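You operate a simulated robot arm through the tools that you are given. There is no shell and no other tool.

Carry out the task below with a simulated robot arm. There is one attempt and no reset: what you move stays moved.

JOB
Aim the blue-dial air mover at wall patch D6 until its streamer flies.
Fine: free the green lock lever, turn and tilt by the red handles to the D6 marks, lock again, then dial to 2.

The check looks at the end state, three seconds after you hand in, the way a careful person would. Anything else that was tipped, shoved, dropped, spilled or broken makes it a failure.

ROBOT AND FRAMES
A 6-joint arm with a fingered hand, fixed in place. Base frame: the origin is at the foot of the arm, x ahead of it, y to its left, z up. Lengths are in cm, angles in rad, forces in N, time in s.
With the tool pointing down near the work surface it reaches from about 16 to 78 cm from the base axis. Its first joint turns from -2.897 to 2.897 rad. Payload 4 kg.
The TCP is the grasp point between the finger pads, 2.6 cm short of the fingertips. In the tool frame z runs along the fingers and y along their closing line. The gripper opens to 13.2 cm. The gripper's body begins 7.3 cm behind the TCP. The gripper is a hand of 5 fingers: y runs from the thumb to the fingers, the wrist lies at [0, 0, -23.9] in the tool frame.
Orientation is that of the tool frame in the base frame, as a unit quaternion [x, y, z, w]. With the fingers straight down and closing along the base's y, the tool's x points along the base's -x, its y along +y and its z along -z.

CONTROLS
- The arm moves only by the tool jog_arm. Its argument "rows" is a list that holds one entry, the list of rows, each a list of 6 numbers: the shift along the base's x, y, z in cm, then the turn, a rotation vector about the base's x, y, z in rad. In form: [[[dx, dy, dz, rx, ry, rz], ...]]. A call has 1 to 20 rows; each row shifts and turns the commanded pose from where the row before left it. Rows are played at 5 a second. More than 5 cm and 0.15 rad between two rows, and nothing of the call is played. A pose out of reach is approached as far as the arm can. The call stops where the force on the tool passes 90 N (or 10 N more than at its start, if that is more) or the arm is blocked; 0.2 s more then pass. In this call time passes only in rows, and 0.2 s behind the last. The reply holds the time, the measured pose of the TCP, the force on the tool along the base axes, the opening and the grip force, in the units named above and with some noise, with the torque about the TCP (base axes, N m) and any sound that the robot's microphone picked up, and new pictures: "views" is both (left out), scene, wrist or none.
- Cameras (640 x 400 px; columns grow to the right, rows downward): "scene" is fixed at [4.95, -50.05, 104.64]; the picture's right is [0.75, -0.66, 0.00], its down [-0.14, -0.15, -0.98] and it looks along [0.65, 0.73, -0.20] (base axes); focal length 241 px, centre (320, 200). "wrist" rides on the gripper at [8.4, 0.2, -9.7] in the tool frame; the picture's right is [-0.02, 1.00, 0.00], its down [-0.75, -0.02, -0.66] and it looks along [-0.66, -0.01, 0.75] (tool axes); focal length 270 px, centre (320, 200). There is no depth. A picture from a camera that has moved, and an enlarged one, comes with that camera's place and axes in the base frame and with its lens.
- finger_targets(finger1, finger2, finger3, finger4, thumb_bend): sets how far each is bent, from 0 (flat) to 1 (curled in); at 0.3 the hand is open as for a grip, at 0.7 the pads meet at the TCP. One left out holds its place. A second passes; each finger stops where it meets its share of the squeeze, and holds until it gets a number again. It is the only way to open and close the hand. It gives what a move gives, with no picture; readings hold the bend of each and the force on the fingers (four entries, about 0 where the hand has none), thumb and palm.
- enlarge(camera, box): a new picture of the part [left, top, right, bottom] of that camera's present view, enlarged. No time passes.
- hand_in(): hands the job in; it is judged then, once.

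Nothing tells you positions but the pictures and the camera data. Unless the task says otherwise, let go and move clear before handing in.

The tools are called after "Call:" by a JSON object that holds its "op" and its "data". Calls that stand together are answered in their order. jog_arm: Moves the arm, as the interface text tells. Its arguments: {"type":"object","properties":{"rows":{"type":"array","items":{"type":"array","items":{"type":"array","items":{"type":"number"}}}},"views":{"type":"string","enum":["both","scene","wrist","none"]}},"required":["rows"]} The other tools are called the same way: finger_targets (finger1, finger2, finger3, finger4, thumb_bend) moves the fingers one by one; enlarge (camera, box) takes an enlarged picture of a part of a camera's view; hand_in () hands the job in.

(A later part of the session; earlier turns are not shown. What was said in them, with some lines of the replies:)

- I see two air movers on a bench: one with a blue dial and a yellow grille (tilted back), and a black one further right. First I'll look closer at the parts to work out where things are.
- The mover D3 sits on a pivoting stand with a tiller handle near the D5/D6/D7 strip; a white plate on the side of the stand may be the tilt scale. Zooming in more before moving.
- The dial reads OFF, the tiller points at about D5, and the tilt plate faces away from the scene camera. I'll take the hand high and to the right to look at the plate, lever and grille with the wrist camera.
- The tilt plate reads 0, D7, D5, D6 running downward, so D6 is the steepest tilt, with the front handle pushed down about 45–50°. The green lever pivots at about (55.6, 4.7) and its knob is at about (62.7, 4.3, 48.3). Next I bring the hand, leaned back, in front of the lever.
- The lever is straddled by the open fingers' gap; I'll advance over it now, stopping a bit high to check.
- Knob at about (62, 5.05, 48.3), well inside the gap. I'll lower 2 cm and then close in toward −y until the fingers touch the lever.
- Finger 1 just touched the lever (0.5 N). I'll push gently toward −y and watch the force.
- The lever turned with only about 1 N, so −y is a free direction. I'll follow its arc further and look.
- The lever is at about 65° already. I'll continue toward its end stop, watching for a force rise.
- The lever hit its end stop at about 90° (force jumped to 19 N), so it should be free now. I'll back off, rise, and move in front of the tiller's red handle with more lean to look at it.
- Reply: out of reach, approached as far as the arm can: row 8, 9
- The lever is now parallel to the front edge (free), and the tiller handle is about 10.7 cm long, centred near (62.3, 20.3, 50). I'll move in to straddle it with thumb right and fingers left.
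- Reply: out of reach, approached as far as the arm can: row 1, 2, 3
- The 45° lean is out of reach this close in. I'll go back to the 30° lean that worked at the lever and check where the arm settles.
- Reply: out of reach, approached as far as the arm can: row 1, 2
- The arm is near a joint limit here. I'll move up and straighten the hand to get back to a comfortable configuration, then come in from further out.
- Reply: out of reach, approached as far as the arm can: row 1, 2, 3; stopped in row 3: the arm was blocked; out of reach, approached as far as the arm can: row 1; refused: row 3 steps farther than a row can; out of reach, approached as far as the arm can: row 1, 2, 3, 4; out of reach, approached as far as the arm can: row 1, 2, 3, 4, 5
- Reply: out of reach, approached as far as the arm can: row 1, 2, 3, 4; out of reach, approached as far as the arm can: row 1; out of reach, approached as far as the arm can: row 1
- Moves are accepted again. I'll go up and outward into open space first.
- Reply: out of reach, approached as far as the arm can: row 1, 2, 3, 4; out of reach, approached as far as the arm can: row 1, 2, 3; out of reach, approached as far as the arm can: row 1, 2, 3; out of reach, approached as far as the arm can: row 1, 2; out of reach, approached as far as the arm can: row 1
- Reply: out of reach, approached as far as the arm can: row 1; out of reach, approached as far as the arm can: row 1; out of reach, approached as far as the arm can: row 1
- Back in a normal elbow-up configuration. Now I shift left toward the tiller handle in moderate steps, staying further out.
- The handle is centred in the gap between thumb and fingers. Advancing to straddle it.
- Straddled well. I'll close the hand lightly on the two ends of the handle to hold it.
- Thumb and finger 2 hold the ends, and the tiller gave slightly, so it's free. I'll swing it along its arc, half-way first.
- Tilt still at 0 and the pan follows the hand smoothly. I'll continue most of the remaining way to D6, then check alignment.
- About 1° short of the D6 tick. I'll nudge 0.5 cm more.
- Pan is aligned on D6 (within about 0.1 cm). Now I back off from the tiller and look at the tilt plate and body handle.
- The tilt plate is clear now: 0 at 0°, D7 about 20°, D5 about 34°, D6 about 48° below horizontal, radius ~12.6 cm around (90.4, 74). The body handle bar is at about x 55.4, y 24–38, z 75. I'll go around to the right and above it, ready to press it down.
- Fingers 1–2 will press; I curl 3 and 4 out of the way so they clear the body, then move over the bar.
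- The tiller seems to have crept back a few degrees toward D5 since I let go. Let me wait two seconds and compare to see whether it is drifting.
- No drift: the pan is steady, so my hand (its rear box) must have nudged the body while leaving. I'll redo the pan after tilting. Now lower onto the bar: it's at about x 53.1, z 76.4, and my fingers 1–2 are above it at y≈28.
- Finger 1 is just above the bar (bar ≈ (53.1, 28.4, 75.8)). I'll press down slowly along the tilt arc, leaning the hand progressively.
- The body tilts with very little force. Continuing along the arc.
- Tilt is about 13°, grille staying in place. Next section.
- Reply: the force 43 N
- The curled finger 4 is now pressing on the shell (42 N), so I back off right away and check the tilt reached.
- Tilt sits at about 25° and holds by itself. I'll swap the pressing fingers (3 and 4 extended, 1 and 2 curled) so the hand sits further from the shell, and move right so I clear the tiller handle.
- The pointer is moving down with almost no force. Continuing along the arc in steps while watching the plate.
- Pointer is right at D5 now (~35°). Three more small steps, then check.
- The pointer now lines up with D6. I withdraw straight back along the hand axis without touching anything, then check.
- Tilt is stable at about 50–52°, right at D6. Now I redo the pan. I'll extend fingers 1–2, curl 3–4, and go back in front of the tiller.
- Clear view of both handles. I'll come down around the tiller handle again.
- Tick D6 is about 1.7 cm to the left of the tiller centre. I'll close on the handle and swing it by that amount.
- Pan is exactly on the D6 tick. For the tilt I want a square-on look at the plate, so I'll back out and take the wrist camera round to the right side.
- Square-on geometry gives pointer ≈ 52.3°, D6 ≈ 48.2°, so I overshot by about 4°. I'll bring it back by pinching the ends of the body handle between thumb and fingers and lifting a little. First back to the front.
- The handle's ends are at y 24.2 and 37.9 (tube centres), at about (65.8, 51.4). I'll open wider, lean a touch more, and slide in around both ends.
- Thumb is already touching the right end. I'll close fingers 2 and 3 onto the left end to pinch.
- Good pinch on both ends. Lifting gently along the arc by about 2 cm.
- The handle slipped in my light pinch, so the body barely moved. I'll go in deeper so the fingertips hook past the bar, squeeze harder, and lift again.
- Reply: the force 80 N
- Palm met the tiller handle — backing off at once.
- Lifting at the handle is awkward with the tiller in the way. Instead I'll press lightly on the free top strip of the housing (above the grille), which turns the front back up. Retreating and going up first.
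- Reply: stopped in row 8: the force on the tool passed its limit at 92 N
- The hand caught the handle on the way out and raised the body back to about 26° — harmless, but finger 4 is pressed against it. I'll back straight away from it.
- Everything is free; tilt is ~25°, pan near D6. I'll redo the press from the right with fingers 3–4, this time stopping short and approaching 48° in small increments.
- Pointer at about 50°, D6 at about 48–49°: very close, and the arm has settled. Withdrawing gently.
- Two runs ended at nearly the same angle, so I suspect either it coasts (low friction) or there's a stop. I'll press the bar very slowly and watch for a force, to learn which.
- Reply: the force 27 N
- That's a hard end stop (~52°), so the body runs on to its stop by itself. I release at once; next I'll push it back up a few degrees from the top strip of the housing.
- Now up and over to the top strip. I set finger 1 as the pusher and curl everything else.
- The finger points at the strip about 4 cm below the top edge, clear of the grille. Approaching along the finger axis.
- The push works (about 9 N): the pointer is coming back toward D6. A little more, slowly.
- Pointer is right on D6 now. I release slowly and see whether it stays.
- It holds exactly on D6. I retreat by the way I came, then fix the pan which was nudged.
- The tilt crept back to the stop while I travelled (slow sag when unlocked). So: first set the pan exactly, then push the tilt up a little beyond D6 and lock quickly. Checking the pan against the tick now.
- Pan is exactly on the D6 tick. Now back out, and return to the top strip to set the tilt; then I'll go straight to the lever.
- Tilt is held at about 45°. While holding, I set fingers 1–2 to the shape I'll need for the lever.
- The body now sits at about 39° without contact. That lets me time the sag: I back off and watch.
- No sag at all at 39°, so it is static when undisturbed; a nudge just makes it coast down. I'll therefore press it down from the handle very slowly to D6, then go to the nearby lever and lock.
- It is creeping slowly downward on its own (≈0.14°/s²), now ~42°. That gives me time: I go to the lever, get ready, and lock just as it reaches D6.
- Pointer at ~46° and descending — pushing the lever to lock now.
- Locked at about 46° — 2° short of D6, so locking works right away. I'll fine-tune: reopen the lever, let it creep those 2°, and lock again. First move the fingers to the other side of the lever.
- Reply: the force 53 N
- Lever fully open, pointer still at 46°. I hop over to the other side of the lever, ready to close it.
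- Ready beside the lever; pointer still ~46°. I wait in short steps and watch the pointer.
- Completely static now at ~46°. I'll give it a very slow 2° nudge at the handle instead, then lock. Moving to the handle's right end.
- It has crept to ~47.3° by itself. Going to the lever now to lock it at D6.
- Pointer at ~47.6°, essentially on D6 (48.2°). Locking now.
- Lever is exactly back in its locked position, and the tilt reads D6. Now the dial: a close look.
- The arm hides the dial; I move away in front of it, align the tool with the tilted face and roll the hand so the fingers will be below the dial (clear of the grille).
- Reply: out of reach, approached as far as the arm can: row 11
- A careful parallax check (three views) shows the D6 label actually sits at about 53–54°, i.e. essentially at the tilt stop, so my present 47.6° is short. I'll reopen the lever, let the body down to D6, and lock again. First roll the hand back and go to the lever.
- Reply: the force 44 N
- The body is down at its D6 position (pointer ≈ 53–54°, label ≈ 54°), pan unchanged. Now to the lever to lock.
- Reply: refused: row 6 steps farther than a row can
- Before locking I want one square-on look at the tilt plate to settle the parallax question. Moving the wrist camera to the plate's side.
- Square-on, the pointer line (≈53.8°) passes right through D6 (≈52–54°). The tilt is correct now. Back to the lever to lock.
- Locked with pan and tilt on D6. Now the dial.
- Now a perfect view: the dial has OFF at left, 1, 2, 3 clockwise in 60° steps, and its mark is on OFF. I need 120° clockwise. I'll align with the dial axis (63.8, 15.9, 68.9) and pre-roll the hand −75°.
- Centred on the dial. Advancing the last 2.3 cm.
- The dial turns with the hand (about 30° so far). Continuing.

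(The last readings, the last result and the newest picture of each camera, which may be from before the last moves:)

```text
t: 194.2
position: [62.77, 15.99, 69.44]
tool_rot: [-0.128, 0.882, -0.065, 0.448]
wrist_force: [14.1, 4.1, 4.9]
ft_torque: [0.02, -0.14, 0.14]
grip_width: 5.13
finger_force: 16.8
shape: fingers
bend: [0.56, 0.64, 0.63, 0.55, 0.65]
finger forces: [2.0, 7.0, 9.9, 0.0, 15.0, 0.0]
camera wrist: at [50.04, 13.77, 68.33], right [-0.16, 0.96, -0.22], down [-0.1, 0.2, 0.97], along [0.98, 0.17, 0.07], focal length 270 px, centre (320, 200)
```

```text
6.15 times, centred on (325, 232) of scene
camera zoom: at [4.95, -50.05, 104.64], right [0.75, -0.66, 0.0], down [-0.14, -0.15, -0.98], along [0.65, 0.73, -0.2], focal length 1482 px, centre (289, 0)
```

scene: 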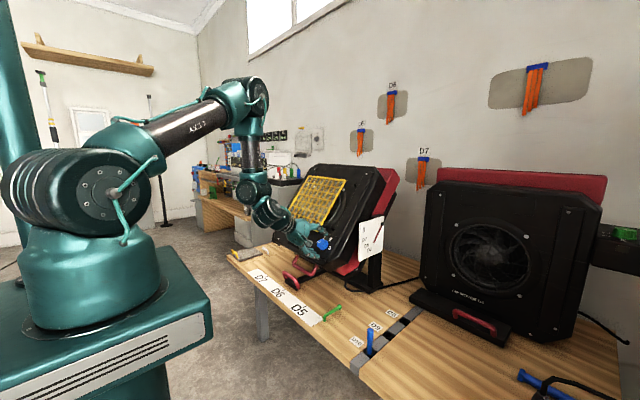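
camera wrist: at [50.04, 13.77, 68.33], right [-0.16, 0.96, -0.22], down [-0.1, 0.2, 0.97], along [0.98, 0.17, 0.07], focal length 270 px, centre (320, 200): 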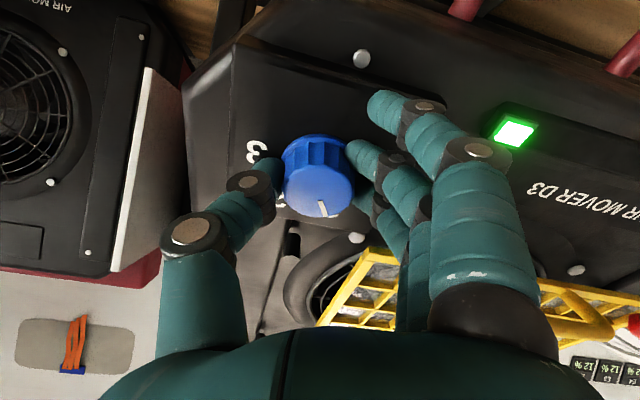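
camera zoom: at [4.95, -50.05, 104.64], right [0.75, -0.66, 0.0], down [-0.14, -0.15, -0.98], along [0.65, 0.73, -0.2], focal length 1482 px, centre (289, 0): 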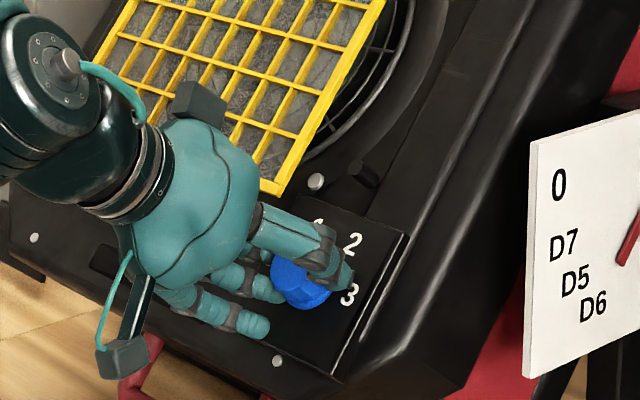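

A green light came on: the fan runs at 1. I release, back off, and roll the hand back to regrasp for the second 60°.

Call:
{"op": "finger_targets", "data": {"finger1": 0.5, "finger2": 0.5, "finger3": 0.5, "finger4": 0.5, "thumb_bend": 0.5}}

Call:
{"op": "jog_arm", "data": {"rows": [[[-0.8, 0, 0.58, 0, 0, 0], [-0.8, 0, 0.58, 0, 0, 0], [-0.8, 0, 0.58, 0, 0, 0], [-0.4, 0, 0.29, 0, 0, 0]]], "views": "both"}}

Call:
{"op": "enlarge", "data": {"camera": "wrist", "box": [180, 60, 460, 235]}}

Call:
{"op": "enlarge", "data": {"camera": "scene", "box": [340, 60, 600, 222]}}

```text
t: 195.2
position: [62.74, 15.99, 69.24]
tool_rot: [-0.129, 0.882, -0.066, 0.448]
wrist_force: [-2.9, -0.6, 0.9]
ft_torque: [0.05, 0.14, 0.12]
grip_width: 7.46
finger_force: 1.9
shape: fingers
bend: [0.5, 0.5, 0.5, 0.5, 0.5]
finger forces: [3.4, 0.0, 0.0, 0.0, 0.1, 0.0]
```

```text
t: 196.2
position: [59.83, 15.98, 71.28]
tool_rot: [-0.129, 0.882, -0.066, 0.448]
wrist_force: [-1.3, -0.2, 0.0]
ft_torque: [0.02, -0.03, -0.01]
grip_width: 7.44
finger_force: 0.1
shape: fingers
bend: [0.5, 0.5, 0.5, 0.5, 0.5]
finger forces: [0.1, 0.0, 0.0, 0.1, 0.0, 0.0]
camera wrist: at [47.14, 13.75, 70.33], right [-0.16, 0.96, -0.22], down [-0.1, 0.2, 0.97], along [0.98, 0.18, 0.07], focal length 270 px, centre (320, 200)
```

scene: 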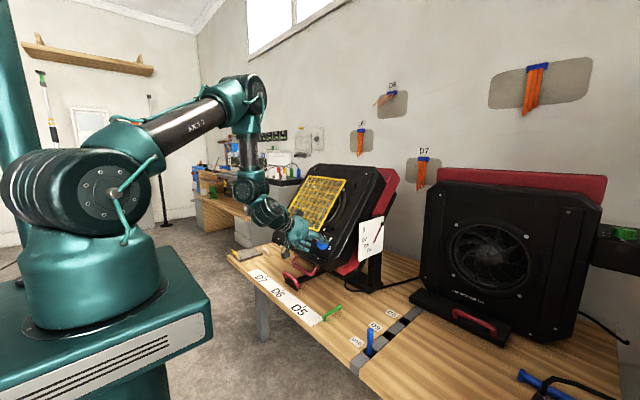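
wrist: 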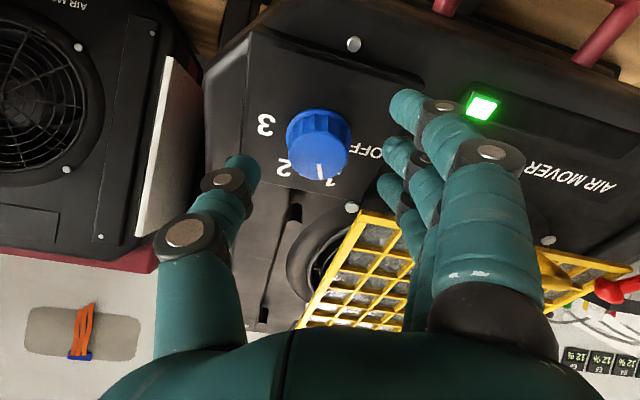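

```text
2.29 times, centred on (320, 148) of wrist
camera zoom: at [47.14, 13.75, 70.33], right [-0.16, 0.96, -0.22], down [-0.1, 0.2, 0.97], along [0.98, 0.18, 0.07], focal length 618 px, centre (320, 320)
```

zoom: 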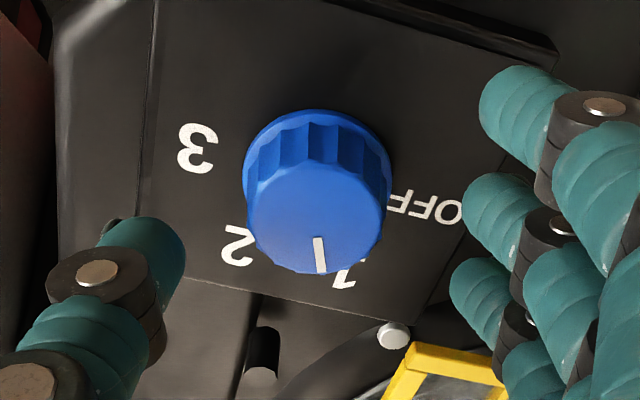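

```text
2.46 times, centred on (470, 141) of scene
camera zoom: at [4.95, -50.05, 104.64], right [0.75, -0.66, 0.0], down [-0.14, -0.15, -0.98], along [0.65, 0.73, -0.2], focal length 593 px, centre (-49, 345)
```

zoom: 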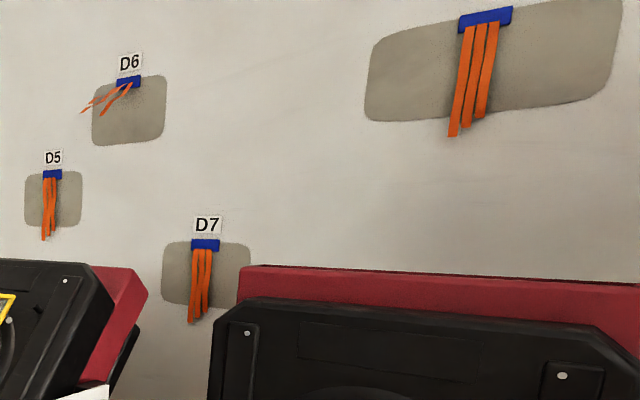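

The D6 streamer is flying. The dial mark is slightly past 1; I need about 45° more to reach 2. Rolling back and regrasping.

Call:
{"op": "jog_arm", "data": {"rows": [[[0, 0, 0, -0.105, 0, 0.076], [0, 0, 0, -0.105, 0, 0.076], [0, 0, 0, -0.105, 0, 0.076], [0, 0, 0, -0.105, 0, 0.076], [0, 0, 0, -0.105, 0, 0.076], [0.8, 0, -0.56, 0, 0, 0], [0.8, 0, -0.56, 0, 0, 0], [0.8, 0, -0.56, 0, 0, 0], [0.4, 0, -0.28, 0, 0, 0]]], "views": "wrist"}}

Call:
{"op": "enlarge", "data": {"camera": "wrist", "box": [180, 60, 460, 235]}}

```text
t: 198.2
position: [62.65, 16.04, 69.48]
tool_rot: [-0.403, 0.795, -0.207, 0.403]
wrist_force: [-2.4, 0.1, 1.6]
ft_torque: [-0.01, 0.11, 0.0]
grip_width: 7.47
finger_force: 1.3
shape: fingers
bend: [0.5, 0.5, 0.5, 0.5, 0.5]
finger forces: [2.3, 0.0, 0.0, 0.0, 0.0, 0.0]
camera wrist: at [51.77, 9.27, 70.87], right [-0.47, 0.61, -0.64], down [-0.26, 0.6, 0.75], along [0.85, 0.52, -0.12], focal length 270 px, centre (320, 200)
```

wrist: 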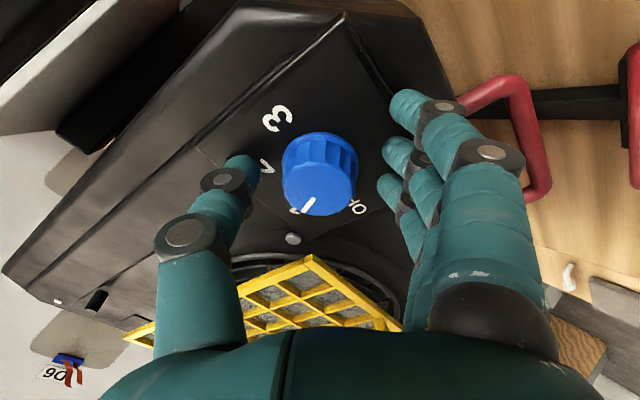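

```text
2.29 times, centred on (320, 148) of wrist
camera zoom: at [51.77, 9.27, 70.87], right [-0.47, 0.61, -0.64], down [-0.26, 0.6, 0.75], along [0.85, 0.52, -0.12], focal length 618 px, centre (320, 320)
```

zoom: 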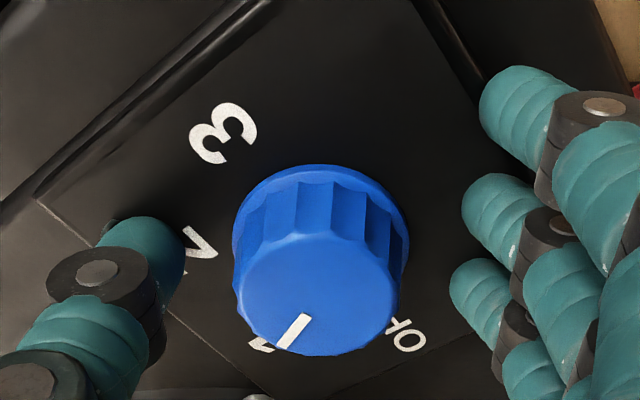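

Call:
{"op": "jog_arm", "data": {"rows": [[[0.1, 0, -0.07, 0, 0, 0]]], "views": "none"}}

Call:
{"op": "finger_targets", "data": {"finger1": 0.55, "finger2": 0.72, "finger3": 0.72, "finger4": 0.55, "thumb_bend": 0.72}}

Call:
{"op": "jog_arm", "data": {"rows": [[[0, 0, 0, 0.101, 0, -0.0735], [0, 0, 0, 0.101, 0, -0.0735], [0, 0, 0, 0.101, 0, -0.0735], [0, 0, 0, 0.101, 0, -0.0735], [0, 0, 0, 0.101, 0, -0.0735], [0, 0, 0, 0.101, 0, -0.0735]]], "views": "wrist"}}

Call:
{"op": "enlarge", "data": {"camera": "wrist", "box": [180, 60, 460, 235]}}

```text
t: 198.6
position: [62.79, 15.92, 69.31]
tool_rot: [-0.403, 0.795, -0.206, 0.404]
wrist_force: [-11.3, 2.4, 11.0]
ft_torque: [0.15, 0.86, -0.1]
grip_width: 7.54
finger_force: 8.0
shape: fingers
bend: [0.52, 0.5, 0.5, 0.5, 0.5]
finger forces: [15.1, 1.0, 0.0, 0.0, 0.0, 0.1]
```

```text
t: 199.6
position: [62.76, 15.84, 69.31]
tool_rot: [-0.403, 0.795, -0.206, 0.404]
wrist_force: [-6.6, 6.3, 0.8]
ft_torque: [0.32, 1.03, -0.1]
grip_width: 6.0
finger_force: 24.0
shape: fingers
bend: [0.53, 0.63, 0.62, 0.55, 0.64]
finger forces: [15.6, 8.1, 8.9, 0.1, 14.5, 0.0]
```

```text
t: 201.0
position: [62.81, 16.12, 69.24]
tool_rot: [-0.084, 0.888, -0.044, 0.451]
wrist_force: [-0.2, -3.5, 2.8]
ft_torque: [-0.13, 0.14, -0.05]
grip_width: 5.01
finger_force: 17.3
shape: fingers
bend: [0.57, 0.64, 0.62, 0.55, 0.65]
finger forces: [4.3, 6.4, 7.3, 0.0, 17.2, 0.0]
camera wrist: at [49.99, 14.58, 68.14], right [-0.1, 0.99, -0.14], down [-0.09, 0.13, 0.99], along [0.99, 0.11, 0.08], focal length 270 px, centre (320, 200)
```

wrist: 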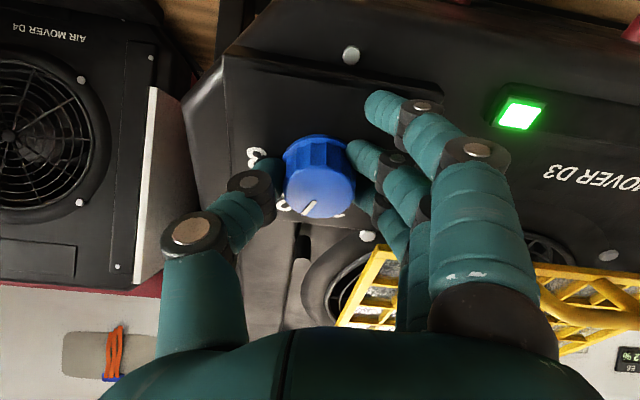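

```text
2.29 times, centred on (320, 148) of wrist
camera zoom: at [49.99, 14.58, 68.14], right [-0.1, 0.99, -0.14], down [-0.09, 0.13, 0.99], along [0.99, 0.11, 0.08], focal length 618 px, centre (320, 320)
```

zoom: 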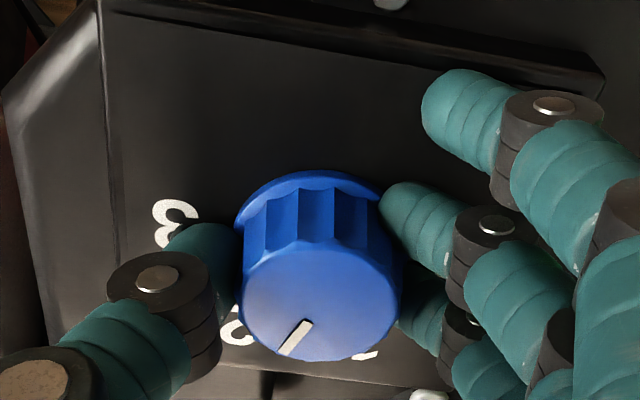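

Call:
{"op": "jog_arm", "data": {"rows": [[[0, 0, 0, 0.061, 0, -0.044], [0, 0, 0, 0.061, 0, -0.044]]], "views": "none"}}

Call:
{"op": "finger_targets", "data": {"finger1": 0.5, "finger2": 0.5, "finger3": 0.5, "finger4": 0.5, "thumb_bend": 0.5}}

Call:
{"op": "jog_arm", "data": {"rows": [[[-0.8, 0, 0.58, 0, 0, 0], [-0.8, 0, 0.58, 0, 0, 0], [-0.8, 0, 0.58, 0, 0, 0], [-0.8, 0, 0.58, 0, 0, 0], [-0.8, 0, 0.58, 0, 0, 0], [-0.8, 0, 0.58, 0, 0, 0]]], "views": "both"}}

Call:
{"op": "enlarge", "data": {"camera": "wrist", "box": [180, 40, 460, 215]}}

```text
t: 201.6
position: [62.62, 16.01, 69.26]
tool_rot: [-0.017, 0.892, -0.009, 0.452]
wrist_force: [5.7, -0.4, -2.4]
ft_torque: [-0.38, -0.09, 0.17]
grip_width: 5.14
finger_force: 19.5
shape: fingers
bend: [0.56, 0.64, 0.62, 0.54, 0.65]
finger forces: [0.6, 5.9, 9.1, 7.3, 16.6, 0.0]
```

```text
t: 202.6
position: [62.71, 16.0, 69.29]
tool_rot: [-0.017, 0.892, -0.01, 0.451]
wrist_force: [-3.9, -2.4, -4.6]
ft_torque: [-0.13, 0.07, 0.12]
grip_width: 7.44
finger_force: 3.1
shape: fingers
bend: [0.5, 0.5, 0.5, 0.52, 0.5]
finger forces: [0.7, 0.0, 0.0, 5.4, 0.0, 0.0]
```

```text
t: 204.0
position: [57.84, 15.98, 72.85]
tool_rot: [-0.017, 0.892, -0.01, 0.452]
wrist_force: [0.0, 0.1, 0.5]
ft_torque: [0.01, 0.01, 0.04]
grip_width: 7.42
finger_force: 0.2
shape: fingers
bend: [0.5, 0.5, 0.5, 0.5, 0.5]
finger forces: [0.1, 0.1, 0.0, 0.0, 0.0, 0.0]
camera wrist: at [44.97, 15.79, 71.61], right [-0.01, 1.0, -0.02], down [-0.09, 0.02, 1.0], along [1.0, 0.01, 0.09], focal length 270 px, centre (320, 200)
```

scene: 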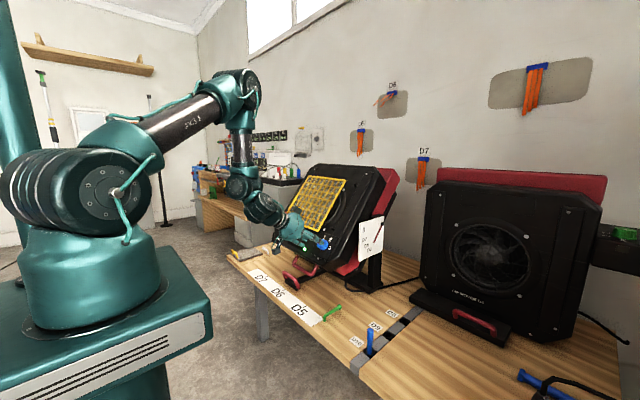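
wrist: 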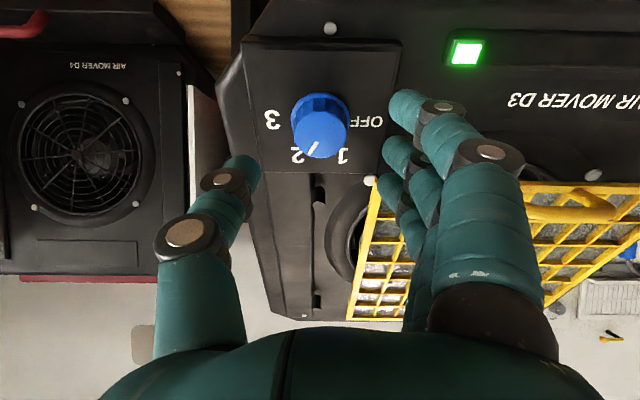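

```text
2.29 times, centred on (320, 128) of wrist
camera zoom: at [44.97, 15.79, 71.61], right [-0.01, 1.0, -0.02], down [-0.09, 0.02, 1.0], along [1.0, 0.01, 0.09], focal length 618 px, centre (320, 366)
```

zoom: 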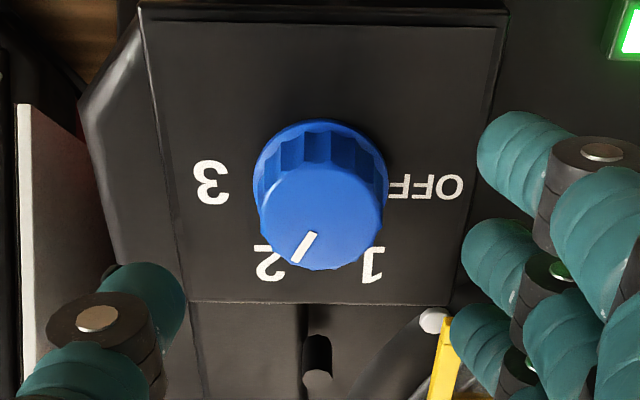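

Call:
{"op": "enlarge", "data": {"camera": "wrist", "box": [260, 75, 390, 175]}}

Call:
{"op": "enlarge", "data": {"camera": "scene", "box": [290, 200, 360, 265]}}

Call:
{"op": "enlarge", "data": {"camera": "scene", "box": [340, 70, 440, 190]}}

```text
4.00 times, centred on (325, 125) of wrist
camera zoom: at [44.97, 15.79, 71.61], right [-0.01, 1.0, -0.02], down [-0.09, 0.02, 1.0], along [1.0, 0.01, 0.09], focal length 1081 px, centre (300, 500)
```

zoom: 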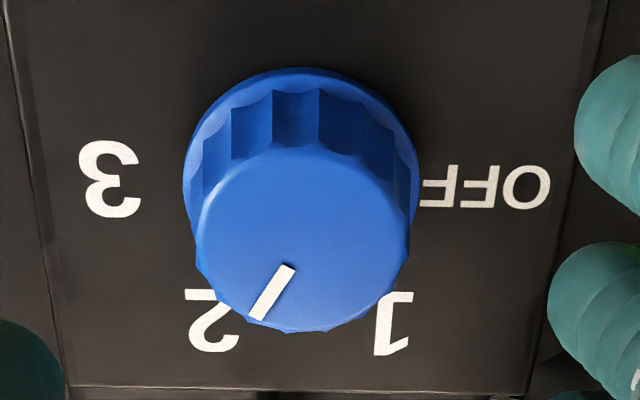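

```text
6.15 times, centred on (325, 232) of scene
camera zoom: at [4.95, -50.05, 104.64], right [0.75, -0.66, 0.0], down [-0.14, -0.15, -0.98], along [0.65, 0.73, -0.2], focal length 1482 px, centre (289, 0)
```

zoom: 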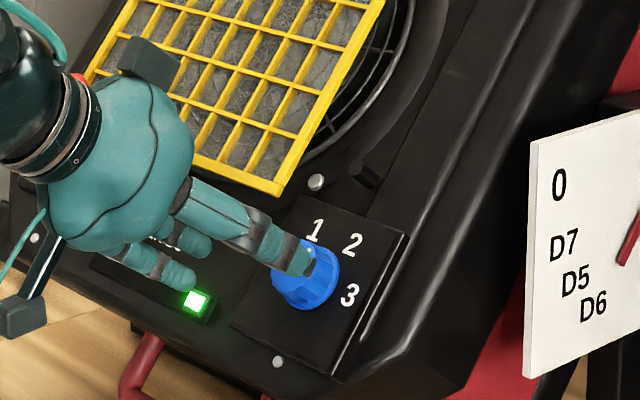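

```text
3.33 times, centred on (390, 130) of scene
camera zoom: at [4.95, -50.05, 104.64], right [0.75, -0.66, 0.0], down [-0.14, -0.15, -0.98], along [0.65, 0.73, -0.2], focal length 803 px, centre (87, 433)
```

zoom: 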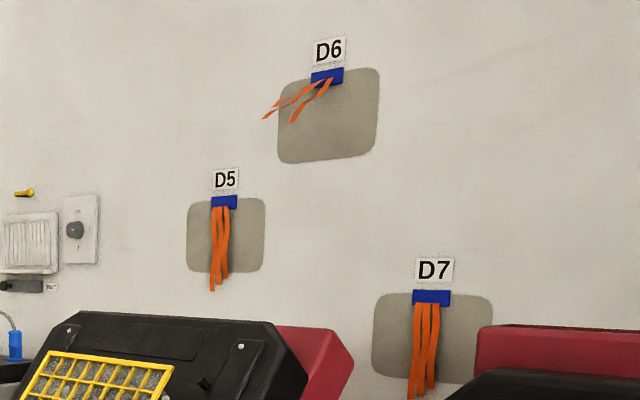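

Dial is on 2 and the D6 streamer flies strongly. Now I move clear and do a last check of everything.

Call:
{"op": "jog_arm", "data": {"rows": [[[-1.2, 0, 0.9, 0, 0, 0], [-1.2, -0.5, 1.5, 0, 0, 0], [-0.5, -1, 3.5, 0, 0.05, 0], [-0.5, -1, 3.8, 0, 0.06, 0], [-0.5, -1, 3.8, 0, 0.06, 0], [-0.5, -1, 3.8, 0, 0.06, 0], [-0.5, -1, 3.8, 0, 0.06, 0], [-0.5, -1, 3.8, 0, 0.06, 0], [-0.5, -1, 3.8, 0, 0.06, 0], [-0.5, -1, 3.8, 0, 0.06, 0], [-0.5, -1, 3.8, 0, 0.06, 0]]], "views": "both"}}

Call:
{"op": "enlarge", "data": {"camera": "scene", "box": [255, 160, 415, 330]}}

Call:
{"op": "enlarge", "data": {"camera": "scene", "box": [340, 70, 440, 190]}}

Call:
{"op": "enlarge", "data": {"camera": "scene", "box": [305, 220, 355, 265]}}

Call:
{"op": "enlarge", "data": {"camera": "scene", "box": [280, 250, 360, 330]}}

```text
t: 206.4
position: [50.94, 6.73, 109.07]
tool_rot: [-0.02, 0.979, -0.005, 0.202]
wrist_force: [1.0, 0.2, -0.1]
ft_torque: [0.01, 0.02, 0.0]
grip_width: 7.42
finger_force: 0.1
shape: fingers
bend: [0.5, 0.5, 0.5, 0.5, 0.5]
finger forces: [0.1, 0.1, 0.1, 0.0, 0.1, 0.0]
camera wrist: at [39.24, 6.58, 114.5], right [-0.02, 1.0, -0.01], down [0.43, 0.02, 0.9], along [0.9, 0.01, -0.43], focal length 270 px, centre (320, 200)
```

scene: 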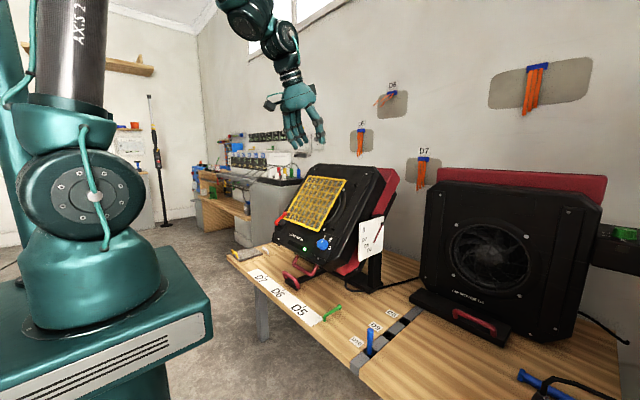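
wrist: 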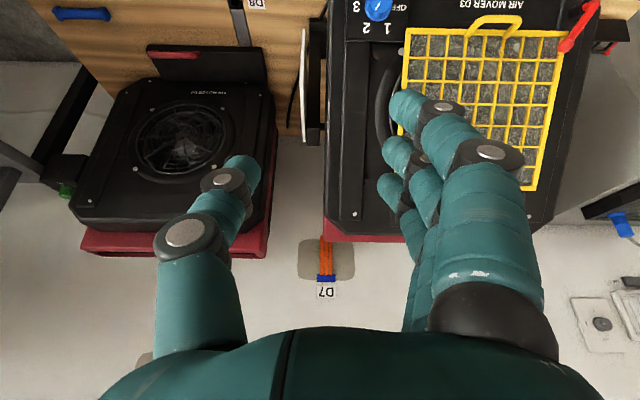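

```text
2.35 times, centred on (335, 245) of scene
camera zoom: at [4.95, -50.05, 104.64], right [0.75, -0.66, 0.0], down [-0.14, -0.15, -0.98], along [0.65, 0.73, -0.2], focal length 567 px, centre (285, 94)
```

zoom: 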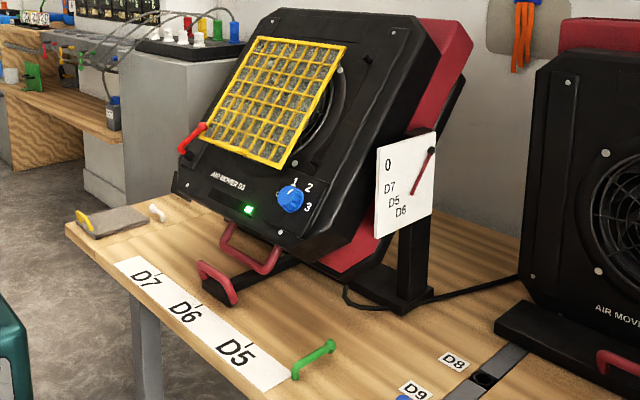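

```text
3.33 times, centred on (390, 130) of scene
camera zoom: at [4.95, -50.05, 104.64], right [0.75, -0.66, 0.0], down [-0.14, -0.15, -0.98], along [0.65, 0.73, -0.2], focal length 803 px, centre (87, 433)
```

zoom: 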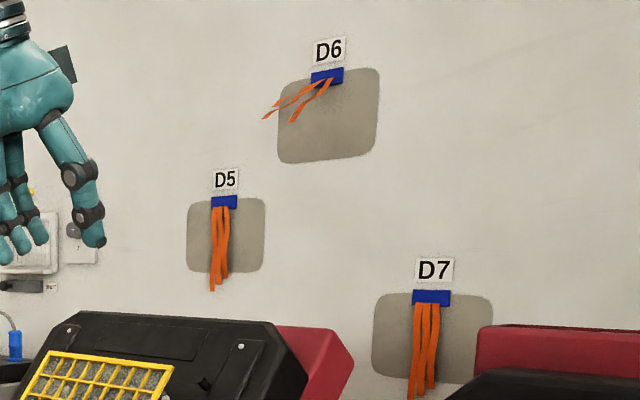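

```text
8.89 times, centred on (330, 242) of scene
camera zoom: at [4.95, -50.05, 104.64], right [0.75, -0.66, 0.0], down [-0.14, -0.15, -0.98], along [0.65, 0.73, -0.2], focal length 2141 px, centre (231, -178)
```

zoom: 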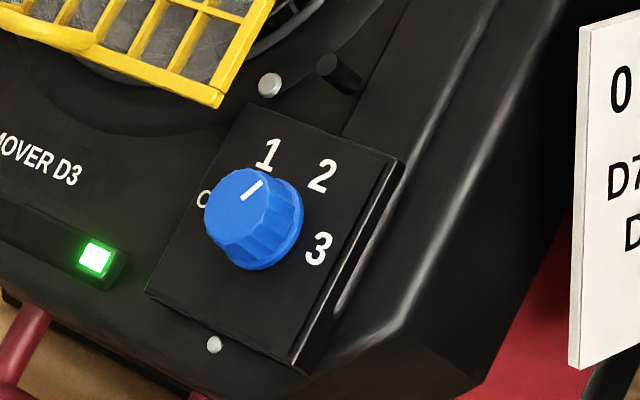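

```text
5.00 times, centred on (320, 290) of scene
camera zoom: at [4.95, -50.05, 104.64], right [0.75, -0.66, 0.0], down [-0.14, -0.15, -0.98], along [0.65, 0.73, -0.2], focal length 1204 px, centre (320, -250)
```

zoom: 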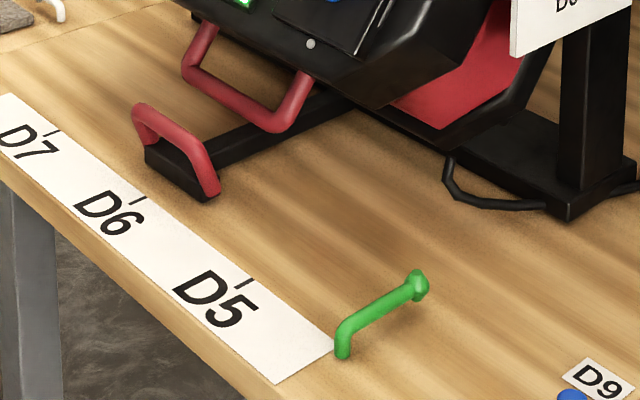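

Everything checks out:
- The tiller is on the D6 tick and the tilt pointer is on D6.
- The green lever is back in its locked position.
- The dial mark is on 2, the lamp is lit and the D6 streamer is flying.
- The hand is clear and nothing else has moved, so I'm handing in.

Call:
{"op": "hand_in", "data": {}}

```text
The job is handed in.
```

I aimed the blue-dial air mover at wall patch D6, and the D6 streamer was flying when I handed the job in.

- **Turn:** the tiller points at the D6 tick on the bench strip.
- **Tilt:** the pointer on the side plate is on the D6 label. It sits against the tilt's end stop, which coincides with D6.
- **Lock:** the green lever is back in its original locked position.
- **Dial:** the mark is on 2 and the green lamp is lit.

I did not keep strictly to the red handles. On the way I pushed the housing back up twice by its top strip, and the hand bumped the mover and knocked the turn and tilt off, so I set both again before locking. During this the palm pressed hard on the tiller handle once, and one move stopped at the force limit when the hand caught the body handle.

Before handing in I let go and moved the hand clear. In the final pictures the grille was in place, and the other mover, the blue pin and the items on the bench looked undisturbed.
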